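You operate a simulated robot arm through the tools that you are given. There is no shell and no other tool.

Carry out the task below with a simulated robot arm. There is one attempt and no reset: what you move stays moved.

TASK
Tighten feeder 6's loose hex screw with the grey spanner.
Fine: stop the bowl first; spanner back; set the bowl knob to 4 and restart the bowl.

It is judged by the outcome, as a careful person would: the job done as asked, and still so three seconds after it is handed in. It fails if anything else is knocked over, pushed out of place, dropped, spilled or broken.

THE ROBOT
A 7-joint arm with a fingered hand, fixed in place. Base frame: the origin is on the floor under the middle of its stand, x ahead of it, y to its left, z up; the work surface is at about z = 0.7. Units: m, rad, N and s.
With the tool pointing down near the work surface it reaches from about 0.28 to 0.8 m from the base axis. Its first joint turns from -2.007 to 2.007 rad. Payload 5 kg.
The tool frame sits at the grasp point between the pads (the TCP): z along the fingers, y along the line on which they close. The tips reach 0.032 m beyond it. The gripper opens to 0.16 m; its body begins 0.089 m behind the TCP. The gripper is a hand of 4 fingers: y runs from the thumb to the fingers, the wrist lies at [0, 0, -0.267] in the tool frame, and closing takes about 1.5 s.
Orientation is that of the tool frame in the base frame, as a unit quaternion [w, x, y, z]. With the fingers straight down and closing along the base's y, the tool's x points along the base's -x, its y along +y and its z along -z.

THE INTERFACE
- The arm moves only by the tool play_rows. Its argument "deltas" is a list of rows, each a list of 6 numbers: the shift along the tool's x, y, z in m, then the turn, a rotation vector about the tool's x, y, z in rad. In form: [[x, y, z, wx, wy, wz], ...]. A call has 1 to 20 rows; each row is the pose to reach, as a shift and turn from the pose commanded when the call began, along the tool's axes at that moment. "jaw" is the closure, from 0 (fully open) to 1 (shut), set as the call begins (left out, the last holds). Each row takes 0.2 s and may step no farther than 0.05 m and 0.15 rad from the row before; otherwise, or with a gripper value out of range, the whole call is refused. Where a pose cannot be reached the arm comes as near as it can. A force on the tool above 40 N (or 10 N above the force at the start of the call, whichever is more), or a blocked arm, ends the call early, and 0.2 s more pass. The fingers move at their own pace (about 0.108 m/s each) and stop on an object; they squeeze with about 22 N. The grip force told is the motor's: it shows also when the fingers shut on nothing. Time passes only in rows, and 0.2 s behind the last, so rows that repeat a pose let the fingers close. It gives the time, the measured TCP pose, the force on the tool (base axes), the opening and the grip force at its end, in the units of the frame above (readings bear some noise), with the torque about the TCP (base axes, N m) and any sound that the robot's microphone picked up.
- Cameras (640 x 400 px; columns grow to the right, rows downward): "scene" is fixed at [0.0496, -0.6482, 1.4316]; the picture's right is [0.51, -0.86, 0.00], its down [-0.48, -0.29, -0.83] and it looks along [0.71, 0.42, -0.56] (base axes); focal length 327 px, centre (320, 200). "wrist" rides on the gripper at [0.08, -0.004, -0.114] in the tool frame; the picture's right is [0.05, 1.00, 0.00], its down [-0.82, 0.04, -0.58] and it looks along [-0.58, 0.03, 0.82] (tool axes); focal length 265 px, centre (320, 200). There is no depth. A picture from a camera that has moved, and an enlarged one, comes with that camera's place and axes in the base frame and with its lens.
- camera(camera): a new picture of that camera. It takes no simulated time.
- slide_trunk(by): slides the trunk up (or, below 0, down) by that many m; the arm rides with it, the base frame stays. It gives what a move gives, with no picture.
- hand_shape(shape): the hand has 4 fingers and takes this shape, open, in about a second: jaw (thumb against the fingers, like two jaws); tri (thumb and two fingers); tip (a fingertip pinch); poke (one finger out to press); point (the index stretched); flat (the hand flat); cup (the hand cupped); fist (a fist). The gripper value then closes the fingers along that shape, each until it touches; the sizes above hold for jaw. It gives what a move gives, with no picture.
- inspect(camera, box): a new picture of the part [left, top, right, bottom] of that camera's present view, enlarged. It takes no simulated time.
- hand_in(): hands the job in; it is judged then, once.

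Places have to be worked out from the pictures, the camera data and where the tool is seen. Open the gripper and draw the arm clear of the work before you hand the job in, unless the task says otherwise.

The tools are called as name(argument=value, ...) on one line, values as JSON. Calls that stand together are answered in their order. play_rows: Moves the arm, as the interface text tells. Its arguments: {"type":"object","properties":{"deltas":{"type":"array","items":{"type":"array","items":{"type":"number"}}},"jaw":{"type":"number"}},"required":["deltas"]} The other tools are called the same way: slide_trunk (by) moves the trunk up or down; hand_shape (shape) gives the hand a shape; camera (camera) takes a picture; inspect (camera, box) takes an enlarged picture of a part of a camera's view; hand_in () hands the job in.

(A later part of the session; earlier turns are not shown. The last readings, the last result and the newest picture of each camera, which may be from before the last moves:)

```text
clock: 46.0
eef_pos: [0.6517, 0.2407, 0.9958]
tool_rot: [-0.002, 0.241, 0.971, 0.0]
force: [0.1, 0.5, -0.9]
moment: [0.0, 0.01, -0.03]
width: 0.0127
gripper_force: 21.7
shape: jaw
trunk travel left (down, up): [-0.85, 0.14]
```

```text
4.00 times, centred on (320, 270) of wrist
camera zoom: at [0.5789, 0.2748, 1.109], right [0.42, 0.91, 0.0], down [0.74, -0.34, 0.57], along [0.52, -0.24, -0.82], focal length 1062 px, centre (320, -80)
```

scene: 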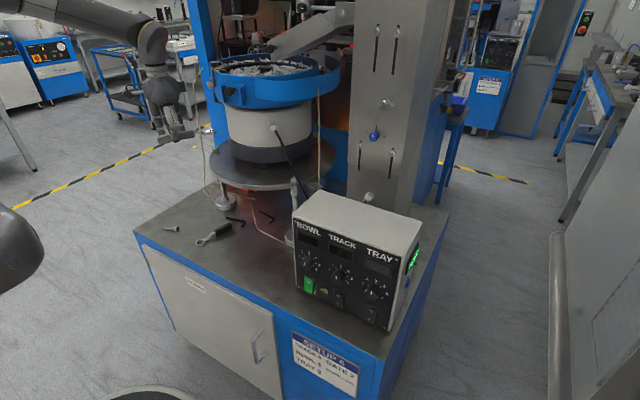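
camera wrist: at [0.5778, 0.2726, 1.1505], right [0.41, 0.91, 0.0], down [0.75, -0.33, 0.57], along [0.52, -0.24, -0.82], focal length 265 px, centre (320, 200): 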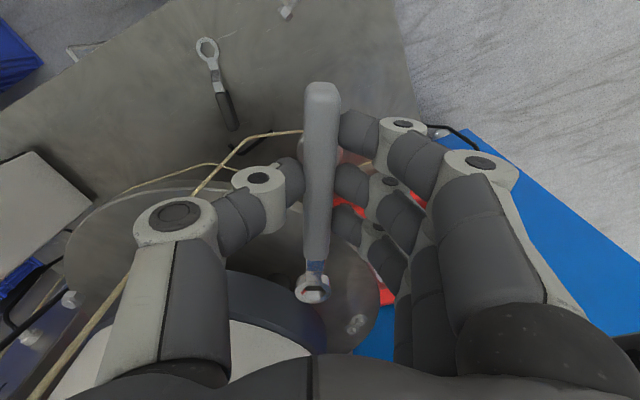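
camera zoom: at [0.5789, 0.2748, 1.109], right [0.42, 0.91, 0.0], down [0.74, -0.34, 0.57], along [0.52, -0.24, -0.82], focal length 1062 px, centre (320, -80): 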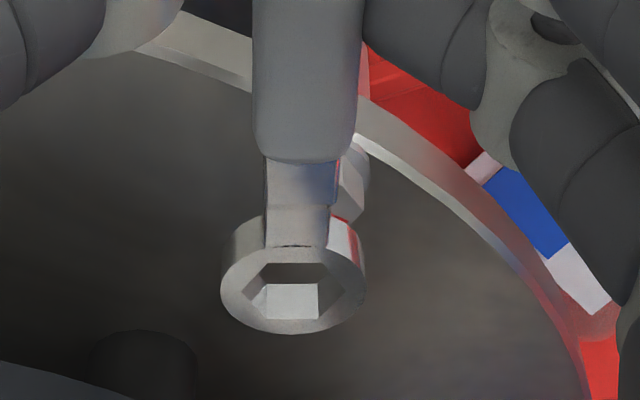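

I zoom in tighter in both views to measure the ring-to-head offset more exactly.

inspect(camera="scene", box=[210, 139, 230, 154])

inspect(camera="wrist", box=[295, 240, 345, 300])

```text
16.00 times, centred on (220, 146) of scene
camera zoom: at [0.0496, -0.6482, 1.4316], right [0.51, -0.86, 0.0], down [-0.48, -0.29, -0.83], along [0.71, 0.42, -0.56], focal length 5227 px, centre (1920, 1056)
```

zoom: 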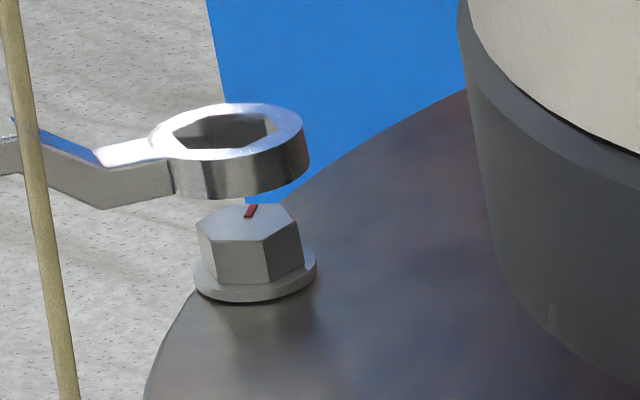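

```text
6.67 times, centred on (320, 270) of wrist
camera zoom: at [0.5789, 0.2748, 1.109], right [0.42, 0.91, 0.0], down [0.74, -0.34, 0.57], along [0.52, -0.24, -0.82], focal length 1769 px, centre (320, -267)
```

zoom: 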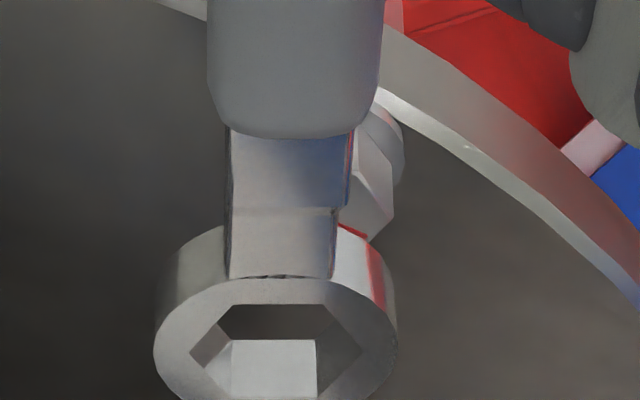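

From both views combined, the screw is about 6 mm in +x and 2 mm in +y from the ring centre (screw ≈(0.759, 0.190), head top z≈0.946). I correct laterally and re-check.

play_rows(deltas=[[-0.0022, 0.0023, 0, 0, 0, 0], [-0.0044, 0.0046, 0, 0, 0, 0], [-0.0044, 0.0046, 0, 0, 0, 0]])

inspect(camera="scene", box=[210, 139, 230, 154])

inspect(camera="wrist", box=[295, 240, 345, 300])

```text
clock: 46.8
eef_pos: [0.6573, 0.2427, 0.9942]
tool_rot: [-0.002, 0.241, 0.971, 0.0]
force: [0.9, -0.2, -1.6]
moment: [0.03, 0.03, -0.01]
width: 0.0126
gripper_force: 22.4
shape: jaw
trunk travel left (down, up): [-0.85, 0.14]
```

```text
16.00 times, centred on (220, 146) of scene
camera zoom: at [0.0496, -0.6482, 1.4316], right [0.51, -0.86, 0.0], down [-0.48, -0.29, -0.83], along [0.71, 0.42, -0.56], focal length 5227 px, centre (1920, 1056)
```

zoom: 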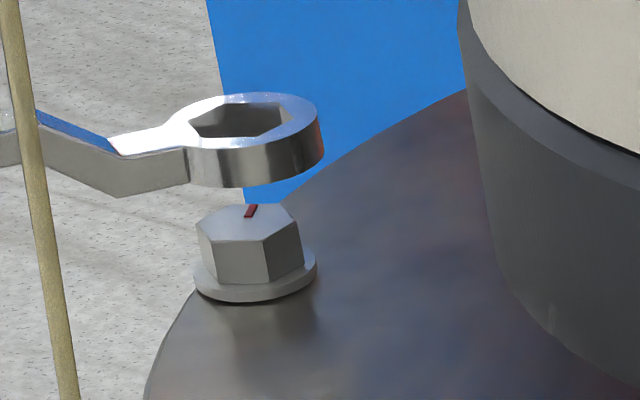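

```text
6.67 times, centred on (320, 270) of wrist
camera zoom: at [0.5849, 0.2765, 1.109], right [0.42, 0.91, 0.0], down [0.74, -0.34, 0.57], along [0.52, -0.24, -0.82], focal length 1769 px, centre (320, -267)
```

zoom: 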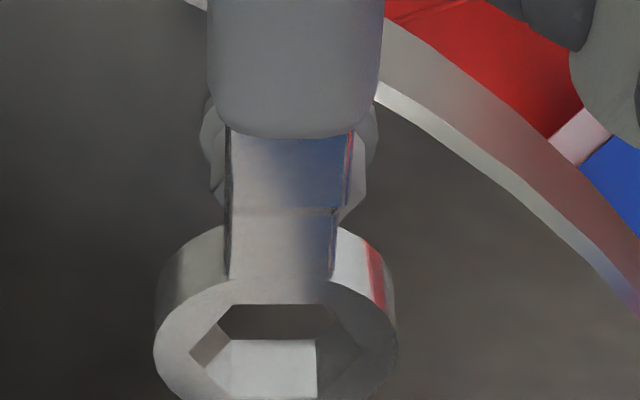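

Remaining offset is about (-1.4, +1.6) mm. I correct it and lower until the ring's bottom is roughly 2 mm above the head top, then re-check.

play_rows(deltas=[[0.002, 0.0008, 0.0, 0, 0, 0], [0.002, 0.0008, 0.006, 0, 0, 0], [0.002, 0.0008, 0.011, 0, 0, 0], [0.002, 0.0008, 0.011, 0, 0, 0]])

inspect(camera="scene", box=[210, 139, 230, 154])

inspect(camera="wrist", box=[295, 250, 345, 310])

```text
clock: 47.8
eef_pos: [0.6568, 0.2436, 0.9839]
tool_rot: [-0.002, 0.241, 0.97, -0.001]
force: [-0.1, 0.0, -1.4]
moment: [-0.02, -0.02, 0.04]
width: 0.0127
gripper_force: 21.7
shape: jaw
trunk travel left (down, up): [-0.85, 0.14]
```

```text
16.00 times, centred on (220, 146) of scene
camera zoom: at [0.0496, -0.6482, 1.4316], right [0.51, -0.86, 0.0], down [-0.48, -0.29, -0.83], along [0.71, 0.42, -0.56], focal length 5227 px, centre (1920, 1056)
```

zoom: 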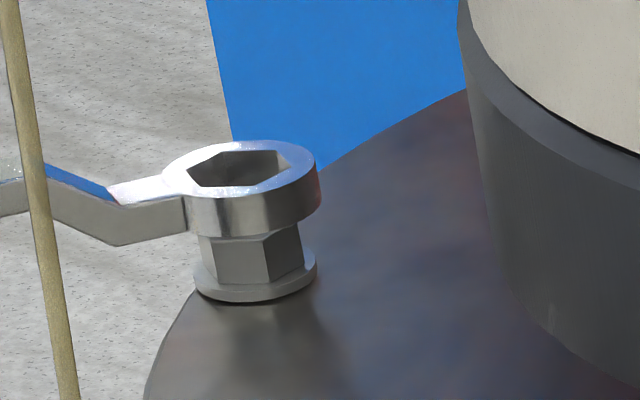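

```text
6.67 times, centred on (320, 280) of wrist
camera zoom: at [0.5832, 0.2782, 1.0979], right [0.42, 0.91, 0.0], down [0.74, -0.34, 0.57], along [0.52, -0.24, -0.82], focal length 1769 px, centre (320, -333)
```

zoom: 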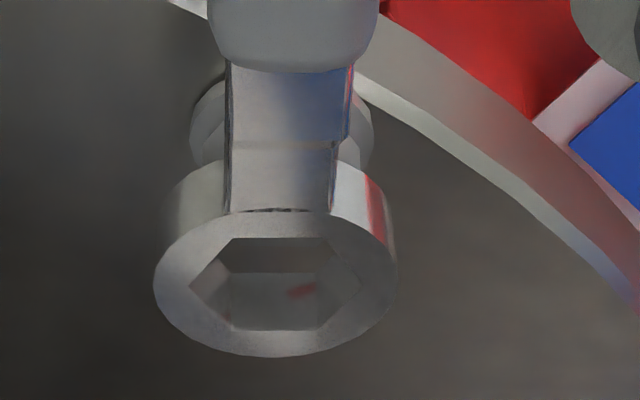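

Very close to aligned now – the red mark shows through the ring. I apply a sub-millimetre correction and lower in 2 mm steps, watching force.

play_rows(deltas=[[0.0009, 0.0004, 0.001, 0, 0, 0], [0.0009, 0.0004, 0.003, 0, 0, 0], [0.0009, 0.0004, 0.005, 0, 0, 0], [0.0009, 0.0004, 0.006, 0, 0, 0], [0.0009, 0.0004, 0.006, 0, 0, 0]])

inspect(camera="scene", box=[210, 139, 230, 154])

inspect(camera="wrist", box=[295, 250, 345, 310])

```text
clock: 49.0
eef_pos: [0.6558, 0.2445, 0.979]
tool_rot: [-0.002, 0.241, 0.971, -0.001]
force: [-0.1, 0.5, -0.8]
moment: [0.01, 0.04, -0.02]
width: 0.0127
gripper_force: 22.1
shape: jaw
trunk travel left (down, up): [-0.85, 0.14]
```

```text
16.00 times, centred on (220, 146) of scene
camera zoom: at [0.0496, -0.6482, 1.4316], right [0.51, -0.86, 0.0], down [-0.48, -0.29, -0.83], along [0.71, 0.42, -0.56], focal length 5227 px, centre (1920, 1056)
```

zoom: 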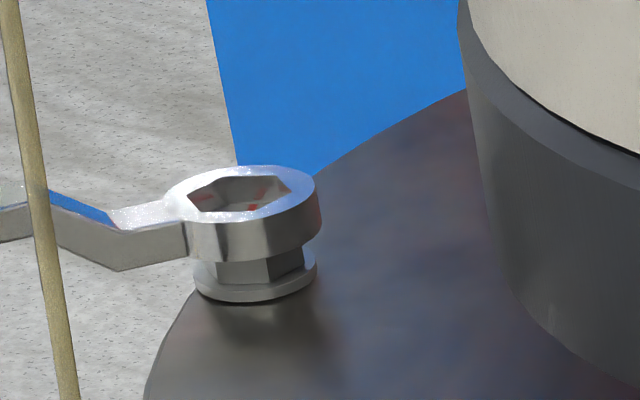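

```text
6.67 times, centred on (320, 280) of wrist
camera zoom: at [0.5826, 0.2788, 1.0921], right [0.42, 0.91, 0.0], down [0.74, -0.34, 0.57], along [0.52, -0.24, -0.82], focal length 1769 px, centre (320, -333)
```

zoom: 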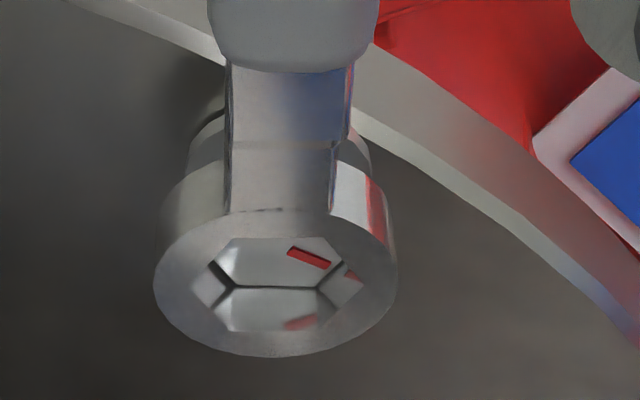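

Through the ring the head's hex lines up with the hole (edges parallel, centred). I continue lowering in small steps.

play_rows(deltas=[[0, 0, 0.0015, 0, 0, 0], [0, 0, 0.003, 0, 0, 0], [0, 0, 0.0045, 0, 0, 0], [0, 0, 0.0045, 0, 0, 0]])

inspect(camera="scene", box=[210, 139, 230, 154])

inspect(camera="wrist", box=[295, 250, 345, 310])

```text
clock: 50.0
eef_pos: [0.656, 0.2453, 0.9736]
tool_rot: [-0.003, 0.241, 0.97, 0.0]
force: [-0.6, -0.1, -0.8]
moment: [0.01, 0.02, 0.01]
width: 0.0127
gripper_force: 22.2
shape: jaw
trunk travel left (down, up): [-0.85, 0.14]
```

```text
16.00 times, centred on (220, 146) of scene
camera zoom: at [0.0496, -0.6482, 1.4316], right [0.51, -0.86, 0.0], down [-0.48, -0.29, -0.83], along [0.71, 0.42, -0.56], focal length 5227 px, centre (1920, 1056)
```

zoom: 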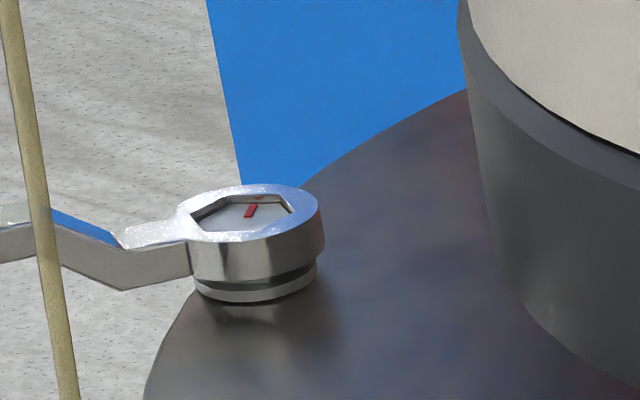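

```text
6.67 times, centred on (320, 280) of wrist
camera zoom: at [0.5826, 0.2789, 1.0876], right [0.42, 0.91, 0.0], down [0.74, -0.34, 0.57], along [0.52, -0.24, -0.82], focal length 1769 px, centre (320, -333)
```

zoom: 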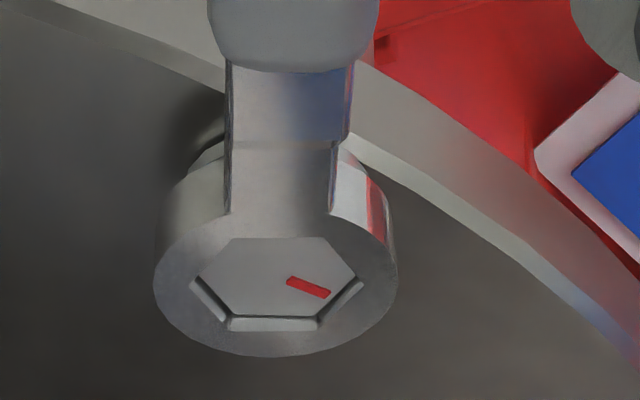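

The ring is seated over the hex head with no side force. Now I turn clockwise (seen from above) about the screw axis, starting with a 0.2 rad stroke and reading the resistance.

play_rows(deltas=[[0, 0, 0.001, 0, 0, 0], [-0.00014, 0.00575, 0.001, 0, 0, 0.05], [-0.00057, 0.01148, 0.001, 0, 0, 0.1], [-0.0013, 0.0172, 0.001, 0, 0, 0.15], [-0.0023, 0.02285, 0.001, 0, 0, 0.2], [-0.0023, 0.02285, 0.001, 0, 0, 0.2]])

inspect(camera="scene", box=[210, 139, 230, 154])

inspect(camera="wrist", box=[295, 250, 345, 310])

```text
clock: 51.4
eef_pos: [0.6684, 0.2644, 0.9725]
tool_rot: [-0.002, 0.337, 0.941, -0.001]
force: [1.7, -1.6, -1.1]
moment: [-0.02, -0.04, 0.05]
width: 0.0128
gripper_force: 22.3
shape: jaw
trunk travel left (down, up): [-0.85, 0.14]
```

```text
16.00 times, centred on (220, 146) of scene
camera zoom: at [0.0496, -0.6482, 1.4316], right [0.51, -0.86, 0.0], down [-0.48, -0.29, -0.83], along [0.71, 0.42, -0.56], focal length 5227 px, centre (1920, 1056)
```

zoom: 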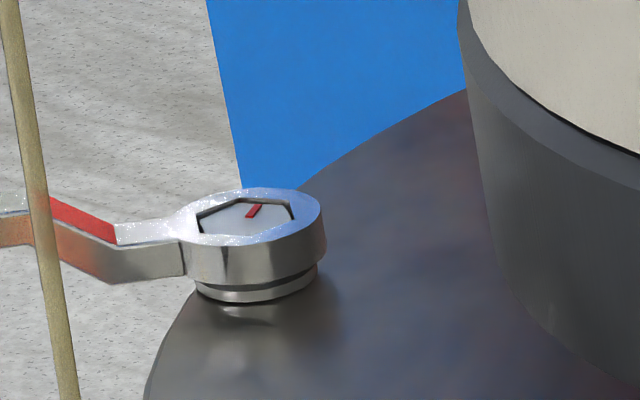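

```text
6.67 times, centred on (320, 280) of wrist
camera zoom: at [0.6038, 0.312, 1.0864], right [0.59, 0.8, 0.0], down [0.66, -0.49, 0.57], along [0.46, -0.34, -0.82], focal length 1769 px, centre (320, -333)
```

zoom: 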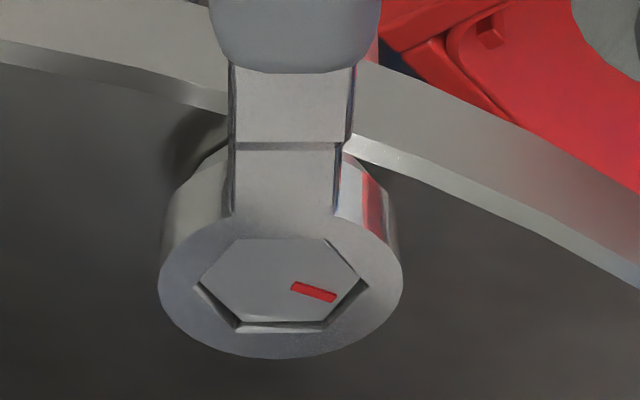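

The screw turns with the spanner with little resistance (≈2 N). I continue another 0.3 rad clockwise.

play_rows(deltas=[[-0.00014, 0.00575, 0, 0, 0, 0.05], [-0.00057, 0.01148, 0, 0, 0, 0.1], [-0.0013, 0.0172, 0, 0, 0, 0.15], [-0.0023, 0.02285, 0, 0, 0, 0.2], [-0.0036, 0.02845, 0, 0, 0, 0.25], [-0.0051, 0.034, 0, 0, 0, 0.3], [-0.0051, 0.034, 0, 0, 0, 0.3]])

inspect(camera="scene", box=[210, 139, 230, 154])

camera(camera="wrist")

```text
clock: 53.0
eef_pos: [0.6935, 0.2876, 0.9728]
tool_rot: [-0.001, 0.474, 0.881, 0.0]
force: [-0.3, 2.0, -1.2]
moment: [0.02, -0.03, 0.11]
width: 0.0126
gripper_force: 21.9
shape: jaw
trunk travel left (down, up): [-0.85, 0.14]
```

```text
16.00 times, centred on (220, 146) of scene
camera zoom: at [0.0496, -0.6482, 1.4316], right [0.51, -0.86, 0.0], down [-0.48, -0.29, -0.83], along [0.71, 0.42, -0.56], focal length 5227 px, centre (1920, 1056)
```

zoom: 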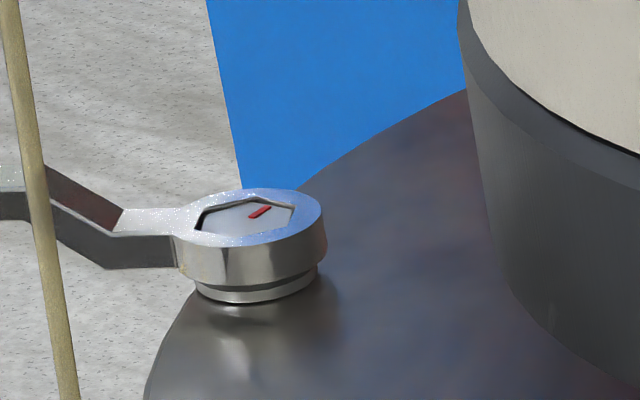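

```text
taken
camera wrist: at [0.6462, 0.3521, 1.086], right [0.81, 0.59, 0.0], down [0.49, -0.66, 0.58], along [0.34, -0.47, -0.82], focal length 265 px, centre (320, 200)
```

wrist: 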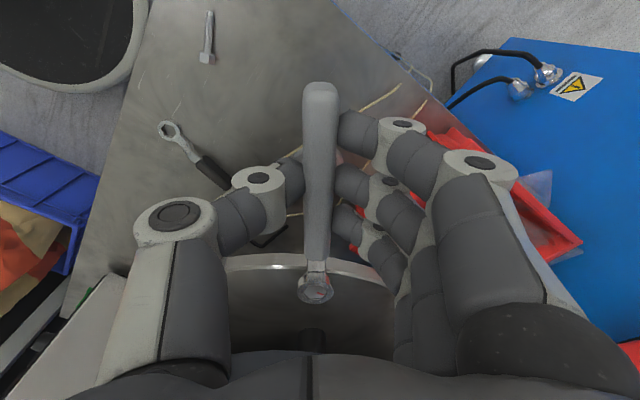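

Still easy turning. I continue 0.3 rad more (φ from 123° to about 106°).

play_rows(deltas=[[-0.00014, 0.00575, 0, 0, 0, 0.05], [-0.00057, 0.01148, 0, 0, 0, 0.1], [-0.0013, 0.0172, 0, 0, 0, 0.15], [-0.0023, 0.02285, 0, 0, 0, 0.2], [-0.0036, 0.02845, 0, 0, 0, 0.25], [-0.0051, 0.034, 0, 0, 0, 0.3], [-0.0051, 0.034, 0, 0, 0, 0.3]])

inspect(camera="scene", box=[210, 139, 230, 154])

inspect(camera="wrist", box=[295, 250, 345, 310])

```text
clock: 54.6
eef_pos: [0.6986, 0.2901, 0.9721]
tool_rot: [-0.002, 0.495, 0.869, -0.001]
force: [-0.3, 1.4, 0.0]
moment: [0.01, -0.02, 0.09]
width: 0.0126
gripper_force: 22.2
shape: jaw
out of reach, approached as far as the arm can: row 2, 3, 4, 5, 6, 7
trunk travel left (down, up): [-0.85, 0.14]
```

```text
16.00 times, centred on (220, 146) of scene
camera zoom: at [0.0496, -0.6482, 1.4316], right [0.51, -0.86, 0.0], down [-0.48, -0.29, -0.83], along [0.71, 0.42, -0.56], focal length 5227 px, centre (1920, 1056)
```

zoom: 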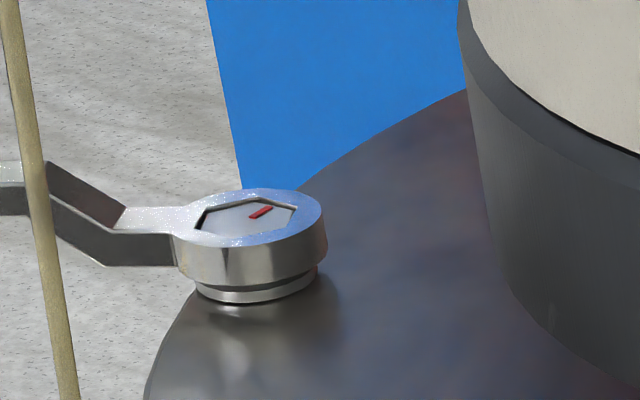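

```text
6.67 times, centred on (320, 280) of wrist
camera zoom: at [0.6542, 0.3574, 1.086], right [0.83, 0.55, 0.0], down [0.45, -0.68, 0.58], along [0.32, -0.48, -0.82], focal length 1769 px, centre (320, -333)
```

zoom: 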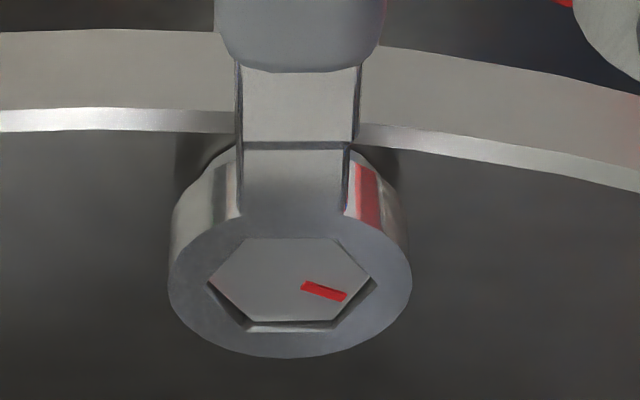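

Reach ends at about r≈0.757 here (φ≈121°), with the screw still turning freely. I test what the commanded pose is now with a tiny 2 mm lift.

play_rows(deltas=[[0, 0, -0.002, 0, 0, 0]])

```text
clock: 55.0
eef_pos: [0.6986, 0.2907, 0.9738]
tool_rot: [-0.002, 0.495, 0.869, -0.002]
force: [0.6, 0.7, -2.5]
moment: [0.1, 0.03, 0.12]
width: 0.0125
gripper_force: 22.2
shape: jaw
trunk travel left (down, up): [-0.85, 0.14]
```

The commanded pose follows the reached one. I'll lift the ring off the head, retreat outward, raise the trunk 0.14 m for more reach, then come back.

play_rows(deltas=[[0, 0, -0.008, 0, 0, 0], [0, 0, -0.018, 0, 0, 0], [0, 0, -0.028, 0, 0, 0], [0.03, -0.01, -0.028, 0, 0, 0], [0.06, -0.02, -0.028, 0, 0, 0], [0.09, -0.03, -0.028, 0, 0, 0], [0.09, -0.03, -0.028, 0, 0, 0]])

slide_trunk(by=0.14)

inspect(camera="scene", box=[140, 40, 260, 170])

camera(camera="wrist")

```text
clock: 56.6
eef_pos: [0.6897, 0.2974, 0.9966]
tool_rot: [-0.001, 0.495, 0.869, -0.001]
force: [0.0, 0.1, -1.2]
moment: [0.02, -0.02, 0.04]
width: 0.0126
gripper_force: 21.7
shape: jaw
out of reach, approached as far as the arm can: row 3, 4, 5, 6, 7
trunk travel left (down, up): [-0.85, 0.14]
```

```text
clock: 58.3
eef_pos: [0.6893, 0.2973, 1.1367]
tool_rot: [-0.002, 0.494, 0.869, 0.0]
force: [-0.5, 0.1, -0.8]
moment: [0.02, 0.04, 0.01]
width: 0.0128
gripper_force: 22.1
shape: jaw
trunk travel left (down, up): [-0.99, 0.0]
```

```text
3.08 times, centred on (200, 105) of scene
camera zoom: at [0.0496, -0.6482, 1.4316], right [0.51, -0.86, 0.0], down [-0.48, -0.29, -0.83], along [0.71, 0.42, -0.56], focal length 1005 px, centre (689, 492)
```

zoom: 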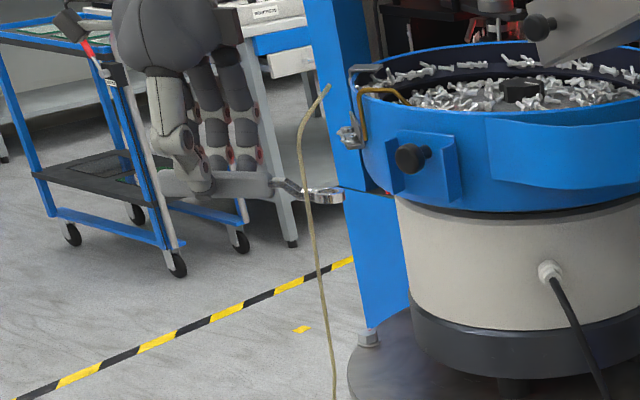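

```text
taken
camera wrist: at [0.6457, 0.364, 1.2494], right [0.83, 0.55, 0.0], down [0.45, -0.68, 0.58], along [0.32, -0.48, -0.82], focal length 265 px, centre (320, 200)
```

wrist: 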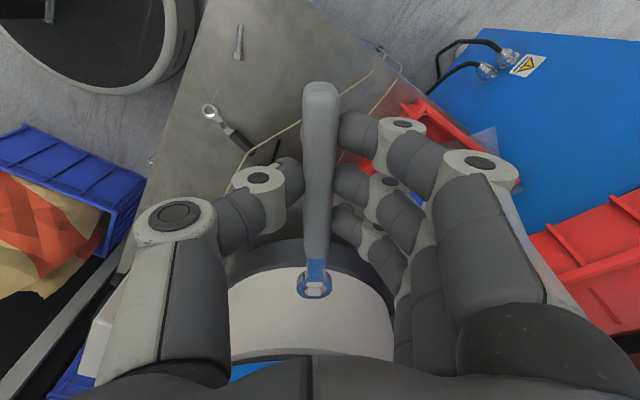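

The retreat was reach-limited, but the ring is clear and nothing was touched. I lower again with the new trunk height to hover just above the screw at the previous engagement xy.

play_rows(deltas=[[0, 0, 0.035, 0, 0, 0], [0, 0, 0.07, 0, 0, 0], [0, 0, 0.105, 0, 0, 0], [-0.005, 0.002, 0.125, 0, 0, 0], [-0.0104, 0.0046, 0.135, 0, 0, 0], [-0.0104, 0.0046, 0.135, 0, 0, 0]])

inspect(camera="scene", box=[210, 136, 234, 154])

inspect(camera="wrist", box=[295, 240, 345, 310])

```text
clock: 59.7
eef_pos: [0.6986, 0.2907, 1.0006]
tool_rot: [-0.001, 0.495, 0.869, 0.0]
force: [0.0, 0.5, -1.0]
moment: [0.0, 0.0, -0.01]
width: 0.0126
gripper_force: 21.7
shape: jaw
trunk travel left (down, up): [-0.99, 0.0]
```

```text
16.00 times, centred on (222, 145) of scene
camera zoom: at [0.0496, -0.6482, 1.4316], right [0.51, -0.86, 0.0], down [-0.48, -0.29, -0.83], along [0.71, 0.42, -0.56], focal length 5227 px, centre (1888, 1080)
```

zoom: 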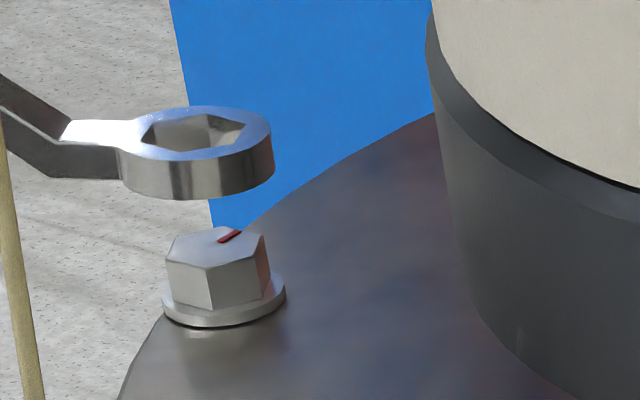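

```text
5.71 times, centred on (320, 275) of wrist
camera zoom: at [0.655, 0.3578, 1.1146], right [0.83, 0.55, 0.0], down [0.45, -0.68, 0.58], along [0.32, -0.48, -0.82], focal length 1517 px, centre (320, -229)
```

zoom: 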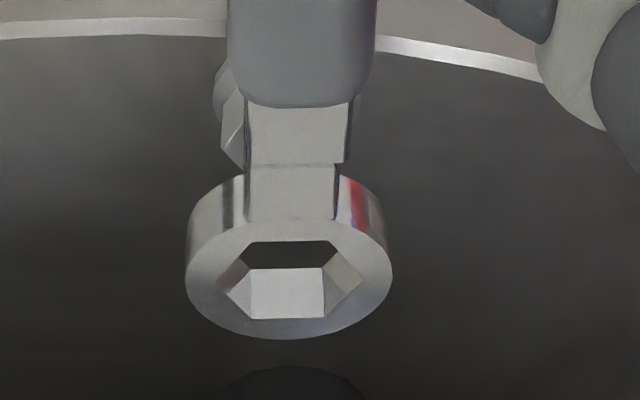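

The screw clearly rotated (mark moved clockwise ~30°). Offsets are within 1 mm; I correct and lower to just above the head to verify.

play_rows(deltas=[[-0.0007, -0.0009, 0.005, 0, 0, 0], [-0.0007, -0.0009, 0.012, 0, 0, 0], [-0.0007, -0.0009, 0.018, 0, 0, 0], [-0.0007, -0.0009, 0.02, 0, 0, 0], [-0.0007, -0.0009, 0.02, 0, 0, 0]])

inspect(camera="scene", box=[210, 136, 234, 154])

inspect(camera="wrist", box=[295, 250, 345, 310])

```text
clock: 60.9
eef_pos: [0.6986, 0.2894, 0.9819]
tool_rot: [0.0, 0.495, 0.869, 0.0]
force: [-0.6, -0.6, 0.4]
moment: [-0.11, -0.11, 0.05]
width: 0.0127
gripper_force: 21.7
shape: jaw
trunk travel left (down, up): [-0.99, 0.0]
```

```text
16.00 times, centred on (222, 145) of scene
camera zoom: at [0.0496, -0.6482, 1.4316], right [0.51, -0.86, 0.0], down [-0.48, -0.29, -0.83], along [0.71, 0.42, -0.56], focal length 5227 px, centre (1888, 1080)
```

zoom: 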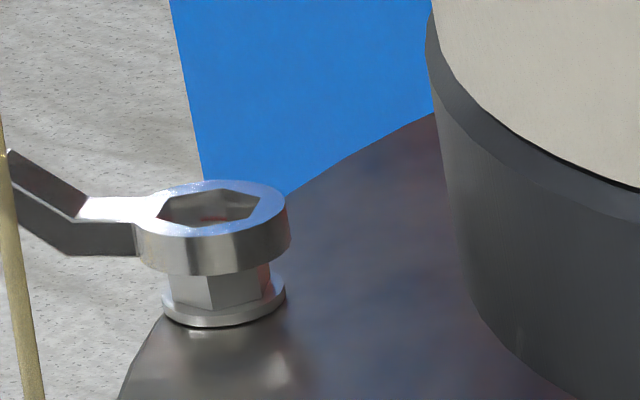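

```text
6.67 times, centred on (320, 280) of wrist
camera zoom: at [0.6541, 0.3565, 1.0953], right [0.83, 0.55, 0.0], down [0.45, -0.68, 0.58], along [0.32, -0.48, -0.82], focal length 1769 px, centre (320, -333)
```

zoom: 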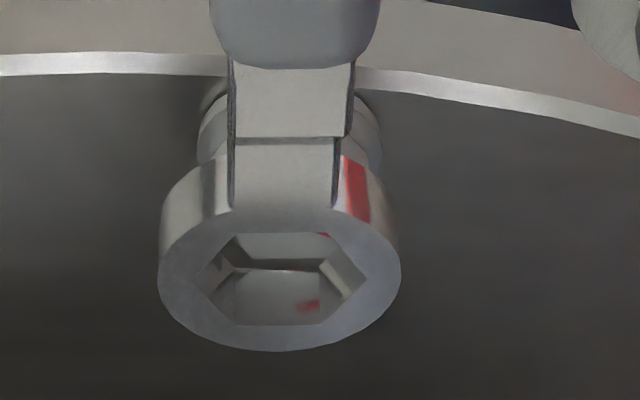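

Slight contact (0.1 N·m) suggests I'm about 0.8 mm off. I lift 3 mm, shift (+0.9, +0.9) mm in tool x/y and lower again gently.

play_rows(deltas=[[0, 0, -0.003, 0, 0, 0], [0.0009, 0.0009, -0.003, 0, 0, 0], [0.0009, 0.0009, 0.0, 0, 0, 0], [0.0009, 0.0009, 0.002, 0, 0, 0], [0.0009, 0.0009, 0.003, 0, 0, 0]])

inspect(camera="scene", box=[210, 136, 234, 154])

inspect(camera="wrist", box=[295, 250, 345, 310])

```text
clock: 62.1
eef_pos: [0.699, 0.2919, 0.9782]
tool_rot: [0.0, 0.495, 0.869, 0.0]
force: [-0.4, 0.5, 1.2]
moment: [-0.24, -0.21, 0.0]
width: 0.0129
gripper_force: 21.9
shape: jaw
trunk travel left (down, up): [-0.99, 0.0]
```

```text
16.00 times, centred on (222, 145) of scene
camera zoom: at [0.0496, -0.6482, 1.4316], right [0.51, -0.86, 0.0], down [-0.48, -0.29, -0.83], along [0.71, 0.42, -0.56], focal length 5227 px, centre (1888, 1080)
```

zoom: 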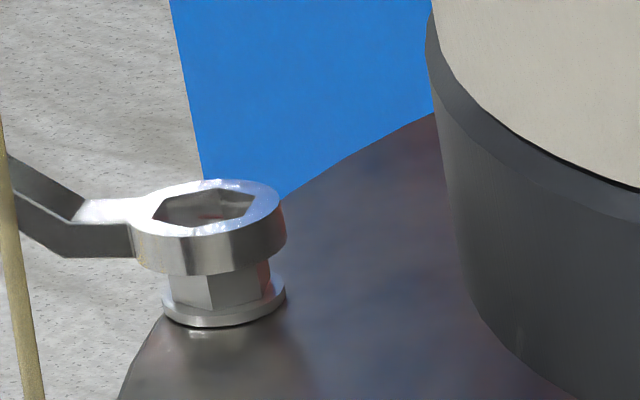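

```text
6.67 times, centred on (320, 280) of wrist
camera zoom: at [0.6544, 0.3583, 1.0917], right [0.83, 0.55, 0.0], down [0.45, -0.68, 0.58], along [0.32, -0.48, -0.82], focal length 1769 px, centre (320, -333)
```

zoom: 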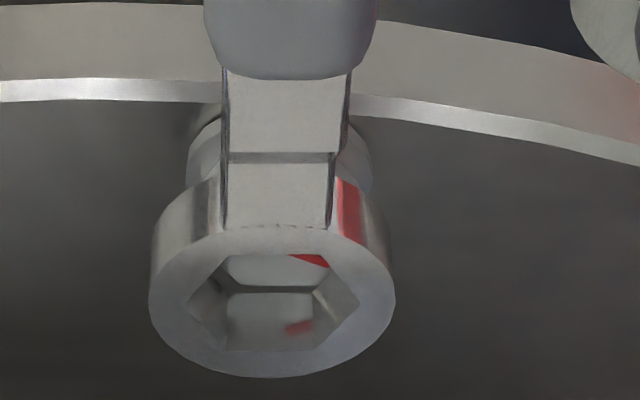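

The ring is resting on top of the head and the spanner has tilted slightly in the grip. I lift 10 mm and look at how it sits.

play_rows(deltas=[[0, 0, -0.004, 0, 0, 0], [0, 0, -0.008, 0, 0, 0], [0, 0, -0.012, 0, 0, 0], [0, 0, -0.012, 0, 0, 0]])

inspect(camera="scene", box=[200, 130, 240, 160])

inspect(camera="scene", box=[210, 136, 234, 154])

inspect(camera="wrist", box=[295, 250, 345, 310])

camera(camera="wrist")

```text
clock: 63.1
eef_pos: [0.6998, 0.2916, 0.9893]
tool_rot: [-0.002, 0.495, 0.869, 0.0]
force: [0.0, -0.1, -1.2]
moment: [0.07, 0.03, 0.03]
width: 0.0125
gripper_force: 22.2
shape: jaw
trunk travel left (down, up): [-0.99, 0.0]
```

```text
13.33 times, centred on (220, 145) of scene
camera zoom: at [0.0496, -0.6482, 1.4316], right [0.51, -0.86, 0.0], down [-0.48, -0.29, -0.83], along [0.71, 0.42, -0.56], focal length 4356 px, centre (1653, 933)
```

zoom: 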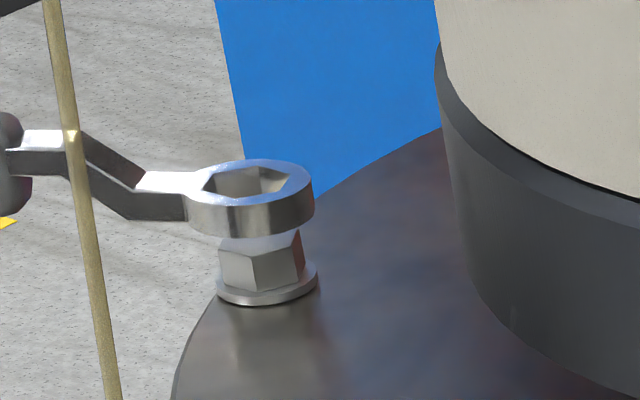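

```text
16.00 times, centred on (222, 145) of scene
camera zoom: at [0.0496, -0.6482, 1.4316], right [0.51, -0.86, 0.0], down [-0.48, -0.29, -0.83], along [0.71, 0.42, -0.56], focal length 5227 px, centre (1888, 1080)
```

zoom: 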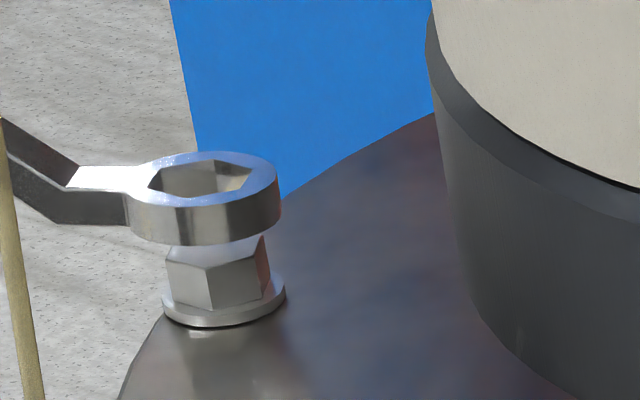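

```text
6.67 times, centred on (320, 280) of wrist
camera zoom: at [0.6546, 0.3576, 1.1034], right [0.83, 0.55, 0.0], down [0.45, -0.68, 0.58], along [0.32, -0.48, -0.82], focal length 1769 px, centre (320, -333)
```

zoom: 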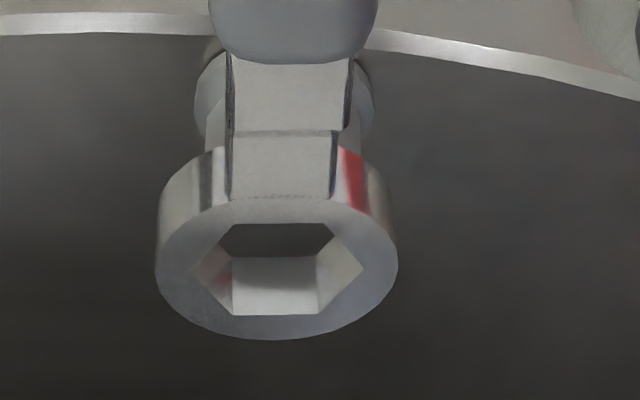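

```text
taken
camera wrist: at [0.6546, 0.3576, 1.1034], right [0.83, 0.55, 0.0], down [0.45, -0.68, 0.58], along [0.32, -0.48, -0.82], focal length 265 px, centre (320, 200)
```

wrist: 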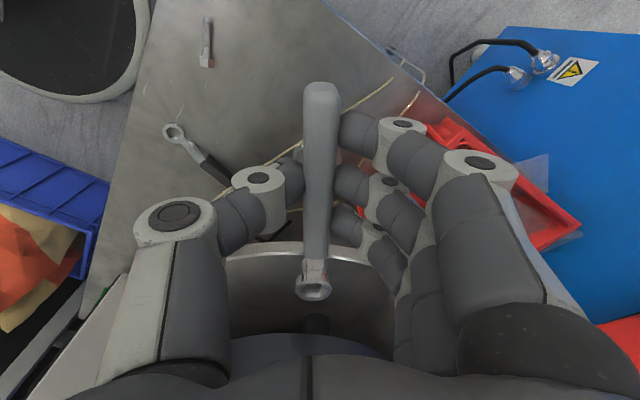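

The spanner settled back. The screw lags the spanner by about 6° (the hex play), so I rotate the spanner 6° back (CCW) about the ring centre before re-seating, then lower gently.

play_rows(deltas=[[-0.0002, -0.006, 0, 0, 0, -0.052], [-0.0006, -0.012, 0, 0, 0, -0.105], [-0.0006, -0.012, 0, 0, 0, -0.105]])

inspect(camera="scene", box=[210, 136, 234, 154])

inspect(camera="wrist", box=[295, 250, 345, 310])

```text
clock: 63.9
eef_pos: [0.6901, 0.2842, 0.9895]
tool_rot: [-0.001, 0.447, 0.894, 0.0]
force: [-0.2, -0.1, -1.6]
moment: [0.02, -0.01, 0.05]
width: 0.0128
gripper_force: 22.2
shape: jaw
trunk travel left (down, up): [-0.99, 0.0]
```

```text
16.00 times, centred on (222, 145) of scene
camera zoom: at [0.0496, -0.6482, 1.4316], right [0.51, -0.86, 0.0], down [-0.48, -0.29, -0.83], along [0.71, 0.42, -0.56], focal length 5227 px, centre (1888, 1080)
```

zoom: 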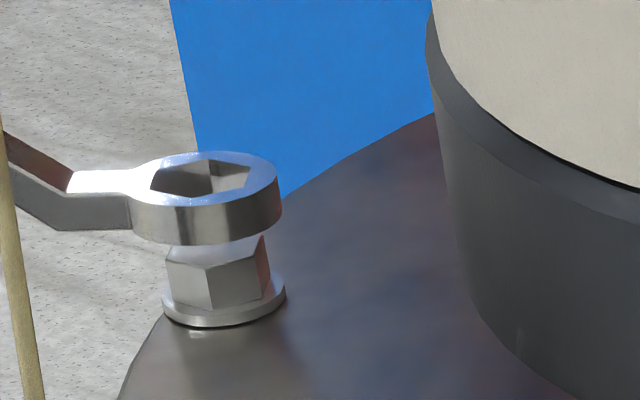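

```text
6.67 times, centred on (320, 280) of wrist
camera zoom: at [0.6377, 0.3459, 1.1032], right [0.77, 0.64, 0.0], down [0.52, -0.63, 0.58], along [0.37, -0.44, -0.82], focal length 1769 px, centre (320, -333)
```

zoom: 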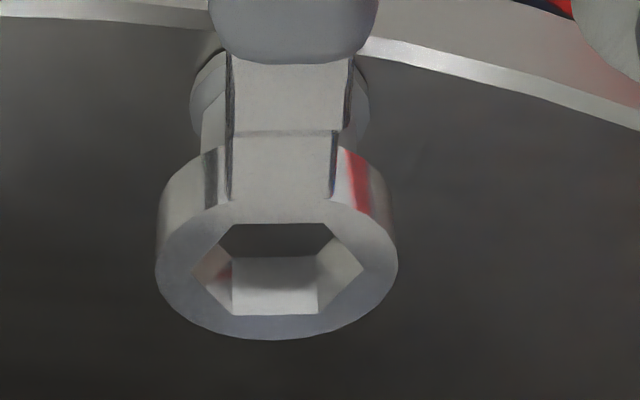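

Now aligned in both views. I lower in 2 mm steps.

play_rows(deltas=[[0, 0, 0.003, 0, 0, 0], [0, 0, 0.006, 0, 0, 0], [0, 0, 0.008, 0, 0, 0], [0, 0, 0.01, 0, 0, 0], [0, 0, 0.01, 0, 0, 0]])

inspect(camera="scene", box=[210, 136, 234, 154])

inspect(camera="wrist", box=[295, 250, 345, 310])

```text
clock: 65.1
eef_pos: [0.6888, 0.2838, 0.9803]
tool_rot: [0.001, 0.449, 0.894, 0.001]
force: [-0.4, -0.5, 0.1]
moment: [-0.11, -0.11, 0.03]
width: 0.0128
gripper_force: 21.7
shape: jaw
trunk travel left (down, up): [-0.99, 0.0]
```

```text
16.00 times, centred on (222, 145) of scene
camera zoom: at [0.0496, -0.6482, 1.4316], right [0.51, -0.86, 0.0], down [-0.48, -0.29, -0.83], along [0.71, 0.42, -0.56], focal length 5227 px, centre (1888, 1080)
```

zoom: 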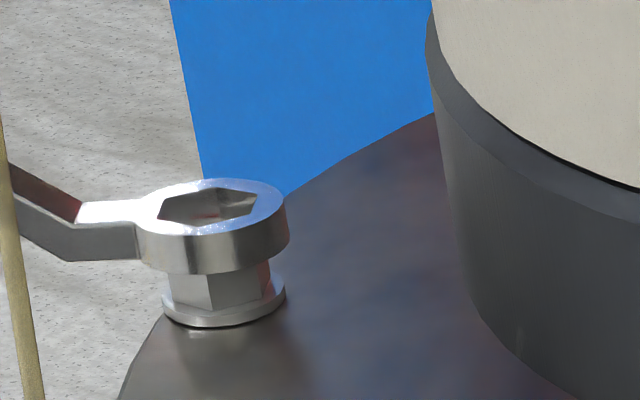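

```text
6.67 times, centred on (320, 280) of wrist
camera zoom: at [0.6377, 0.3457, 1.0938], right [0.77, 0.64, 0.0], down [0.52, -0.63, 0.58], along [0.37, -0.44, -0.82], focal length 1769 px, centre (320, -333)
```

zoom: 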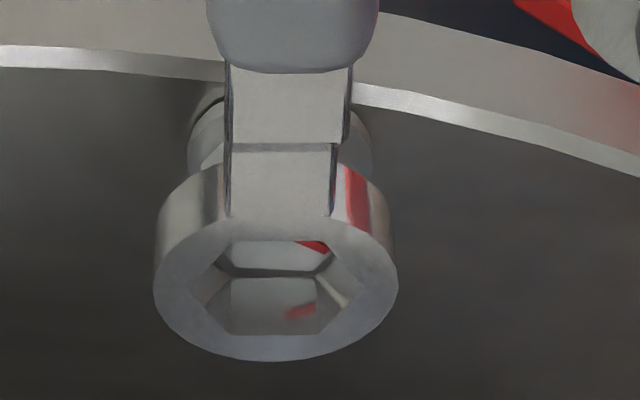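

Contact again at the head top. I zoom into the ring hole to see the hex orientation mismatch directly.

inspect(camera="wrist", box=[304, 276, 326, 296])

inspect(camera="scene", box=[213, 142, 228, 154])

```text
16.00 times, centred on (315, 286) of wrist
camera zoom: at [0.6377, 0.3457, 1.0938], right [0.77, 0.64, 0.0], down [0.52, -0.63, 0.58], along [0.37, -0.44, -0.82], focal length 4246 px, centre (400, -1176)
```

zoom: 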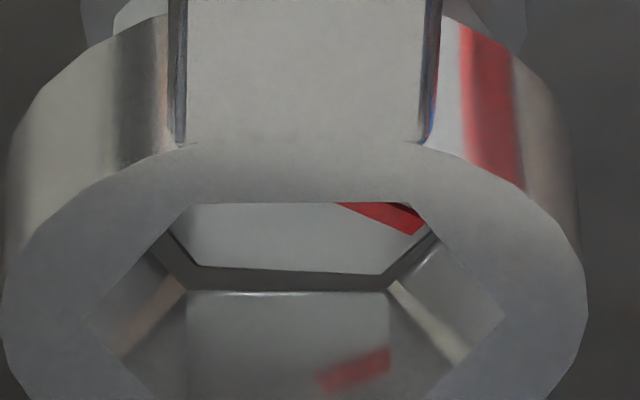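

```text
16.00 times, centred on (220, 148) of scene
camera zoom: at [0.0496, -0.6482, 1.4316], right [0.51, -0.86, 0.0], down [-0.48, -0.29, -0.83], along [0.71, 0.42, -0.56], focal length 5227 px, centre (1912, 1032)
```

zoom: 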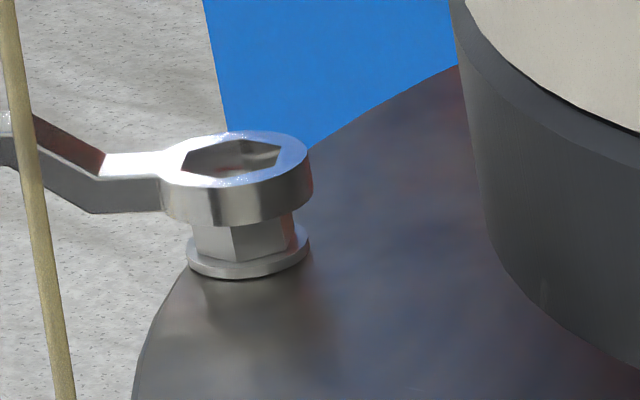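

The direct view shows the head sits ~1.4 mm toward the hand relative to the hole and ~3° clockwise. I lift 3 mm, shift +1.4 mm in tool x, turn 0.05 rad CW about the ring centre, and lower back to contact height to check.

play_rows(deltas=[[0, 0, -0.003, 0, 0, 0], [0.0013, 0.00575, -0.003, 0, 0, 0.05], [0.0013, 0.00575, -0.0015, 0, 0, 0.05], [0.0013, 0.00575, -0.0005, 0, 0, 0.05], [0.0013, 0.00575, -0.0005, 0, 0, 0.05]])

inspect(camera="wrist", box=[304, 276, 326, 296])

```text
clock: 66.3
eef_pos: [0.6933, 0.2889, 0.981]
tool_rot: [-0.001, 0.471, 0.882, 0.001]
force: [1.1, 0.5, -0.4]
moment: [-0.14, -0.11, 0.0]
width: 0.0124
gripper_force: 21.5
shape: jaw
trunk travel left (down, up): [-0.99, 0.0]
```

```text
16.00 times, centred on (315, 286) of wrist
camera zoom: at [0.6447, 0.3527, 1.0938], right [0.8, 0.6, 0.0], down [0.49, -0.65, 0.58], along [0.34, -0.46, -0.82], focal length 4246 px, centre (400, -1176)
```

zoom: 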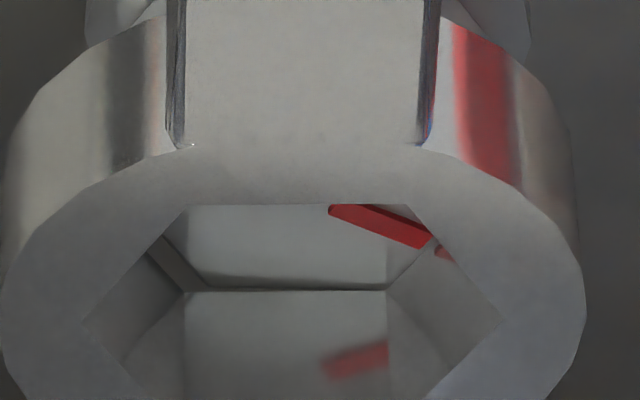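

Front gap is nearly right now; the head is ~0.7 mm toward tool +y. I lift 2 mm, shift +0.7 mm in y, and lower gently again.

play_rows(deltas=[[0, 0, -0.002, 0, 0, 0], [-0.0002, 0.0008, -0.002, 0, 0, 0], [-0.0002, 0.0008, 0.0, 0, 0, 0], [-0.0002, 0.0008, 0.001, 0, 0, 0], [-0.0002, 0.0008, 0.001, 0, 0, 0]])

inspect(camera="wrist", box=[304, 276, 326, 296])

inspect(camera="scene", box=[213, 142, 228, 154])

```text
clock: 67.5
eef_pos: [0.6938, 0.2895, 0.979]
tool_rot: [-0.001, 0.471, 0.882, 0.0]
force: [-0.1, 0.7, 1.1]
moment: [-0.13, -0.14, 0.05]
width: 0.0126
gripper_force: 22.1
shape: jaw
trunk travel left (down, up): [-0.99, 0.0]
```

```text
16.00 times, centred on (315, 286) of wrist
camera zoom: at [0.645, 0.3533, 1.0929], right [0.8, 0.6, 0.0], down [0.49, -0.65, 0.58], along [0.34, -0.46, -0.82], focal length 4246 px, centre (400, -1176)
```

zoom: 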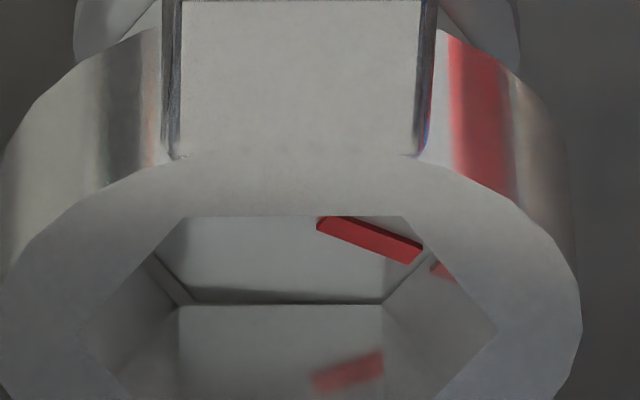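

```text
16.00 times, centred on (220, 148) of scene
camera zoom: at [0.0496, -0.6482, 1.4316], right [0.51, -0.86, 0.0], down [-0.48, -0.29, -0.83], along [0.71, 0.42, -0.56], focal length 5227 px, centre (1912, 1032)
```

zoom: 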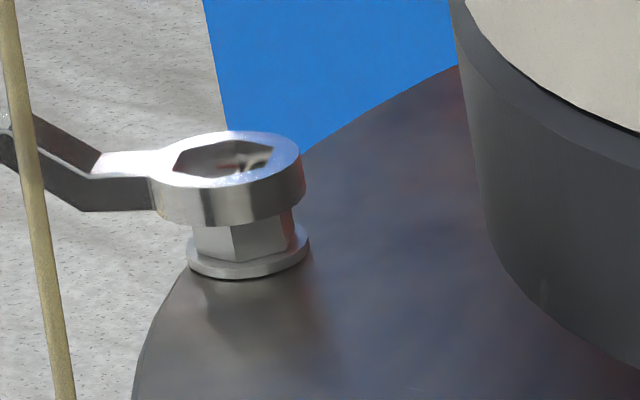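

Position is now centred; remaining mismatch is a ~5° rotation (head further clockwise). I lift 2 mm, rotate CW 0.087 rad about the ring centre, and lower.

play_rows(deltas=[[0, 0, -0.002, 0, 0, 0], [-0.0001, 0.005, -0.002, 0, 0, 0.044], [-0.0004, 0.01, -0.002, 0, 0, 0.087], [-0.0004, 0.01, 0.0, 0, 0, 0.087], [-0.0004, 0.01, 0.001, 0, 0, 0.087], [-0.0004, 0.01, 0.001, 0, 0, 0.087]])

inspect(camera="wrist", box=[304, 276, 326, 296])

inspect(camera="scene", box=[213, 142, 228, 154])

```text
clock: 68.9
eef_pos: [0.7012, 0.2947, 0.9801]
tool_rot: [-0.001, 0.509, 0.861, 0.0]
force: [-0.3, 0.6, 2.0]
moment: [-0.19, -0.16, 0.03]
width: 0.0127
gripper_force: 21.8
shape: jaw
trunk travel left (down, up): [-0.99, 0.0]
```

```text
16.00 times, centred on (315, 286) of wrist
camera zoom: at [0.6598, 0.3626, 1.0923], right [0.85, 0.53, 0.0], down [0.43, -0.69, 0.58], along [0.3, -0.49, -0.82], focal length 4246 px, centre (400, -1176)
```

zoom: 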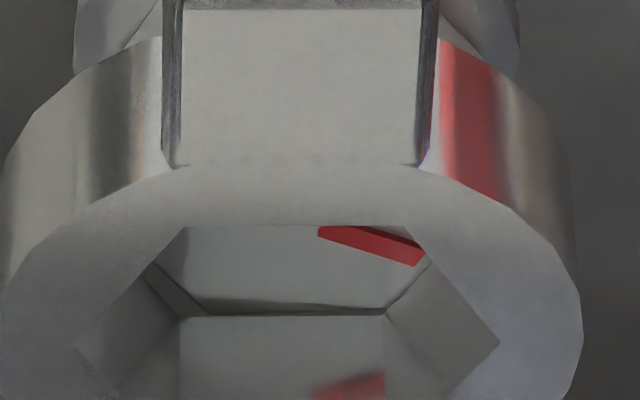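

```text
16.00 times, centred on (220, 148) of scene
camera zoom: at [0.0496, -0.6482, 1.4316], right [0.51, -0.86, 0.0], down [-0.48, -0.29, -0.83], along [0.71, 0.42, -0.56], focal length 5227 px, centre (1912, 1032)
```

zoom: 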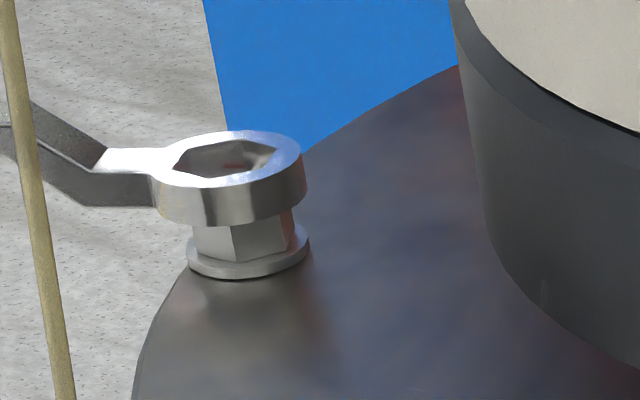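

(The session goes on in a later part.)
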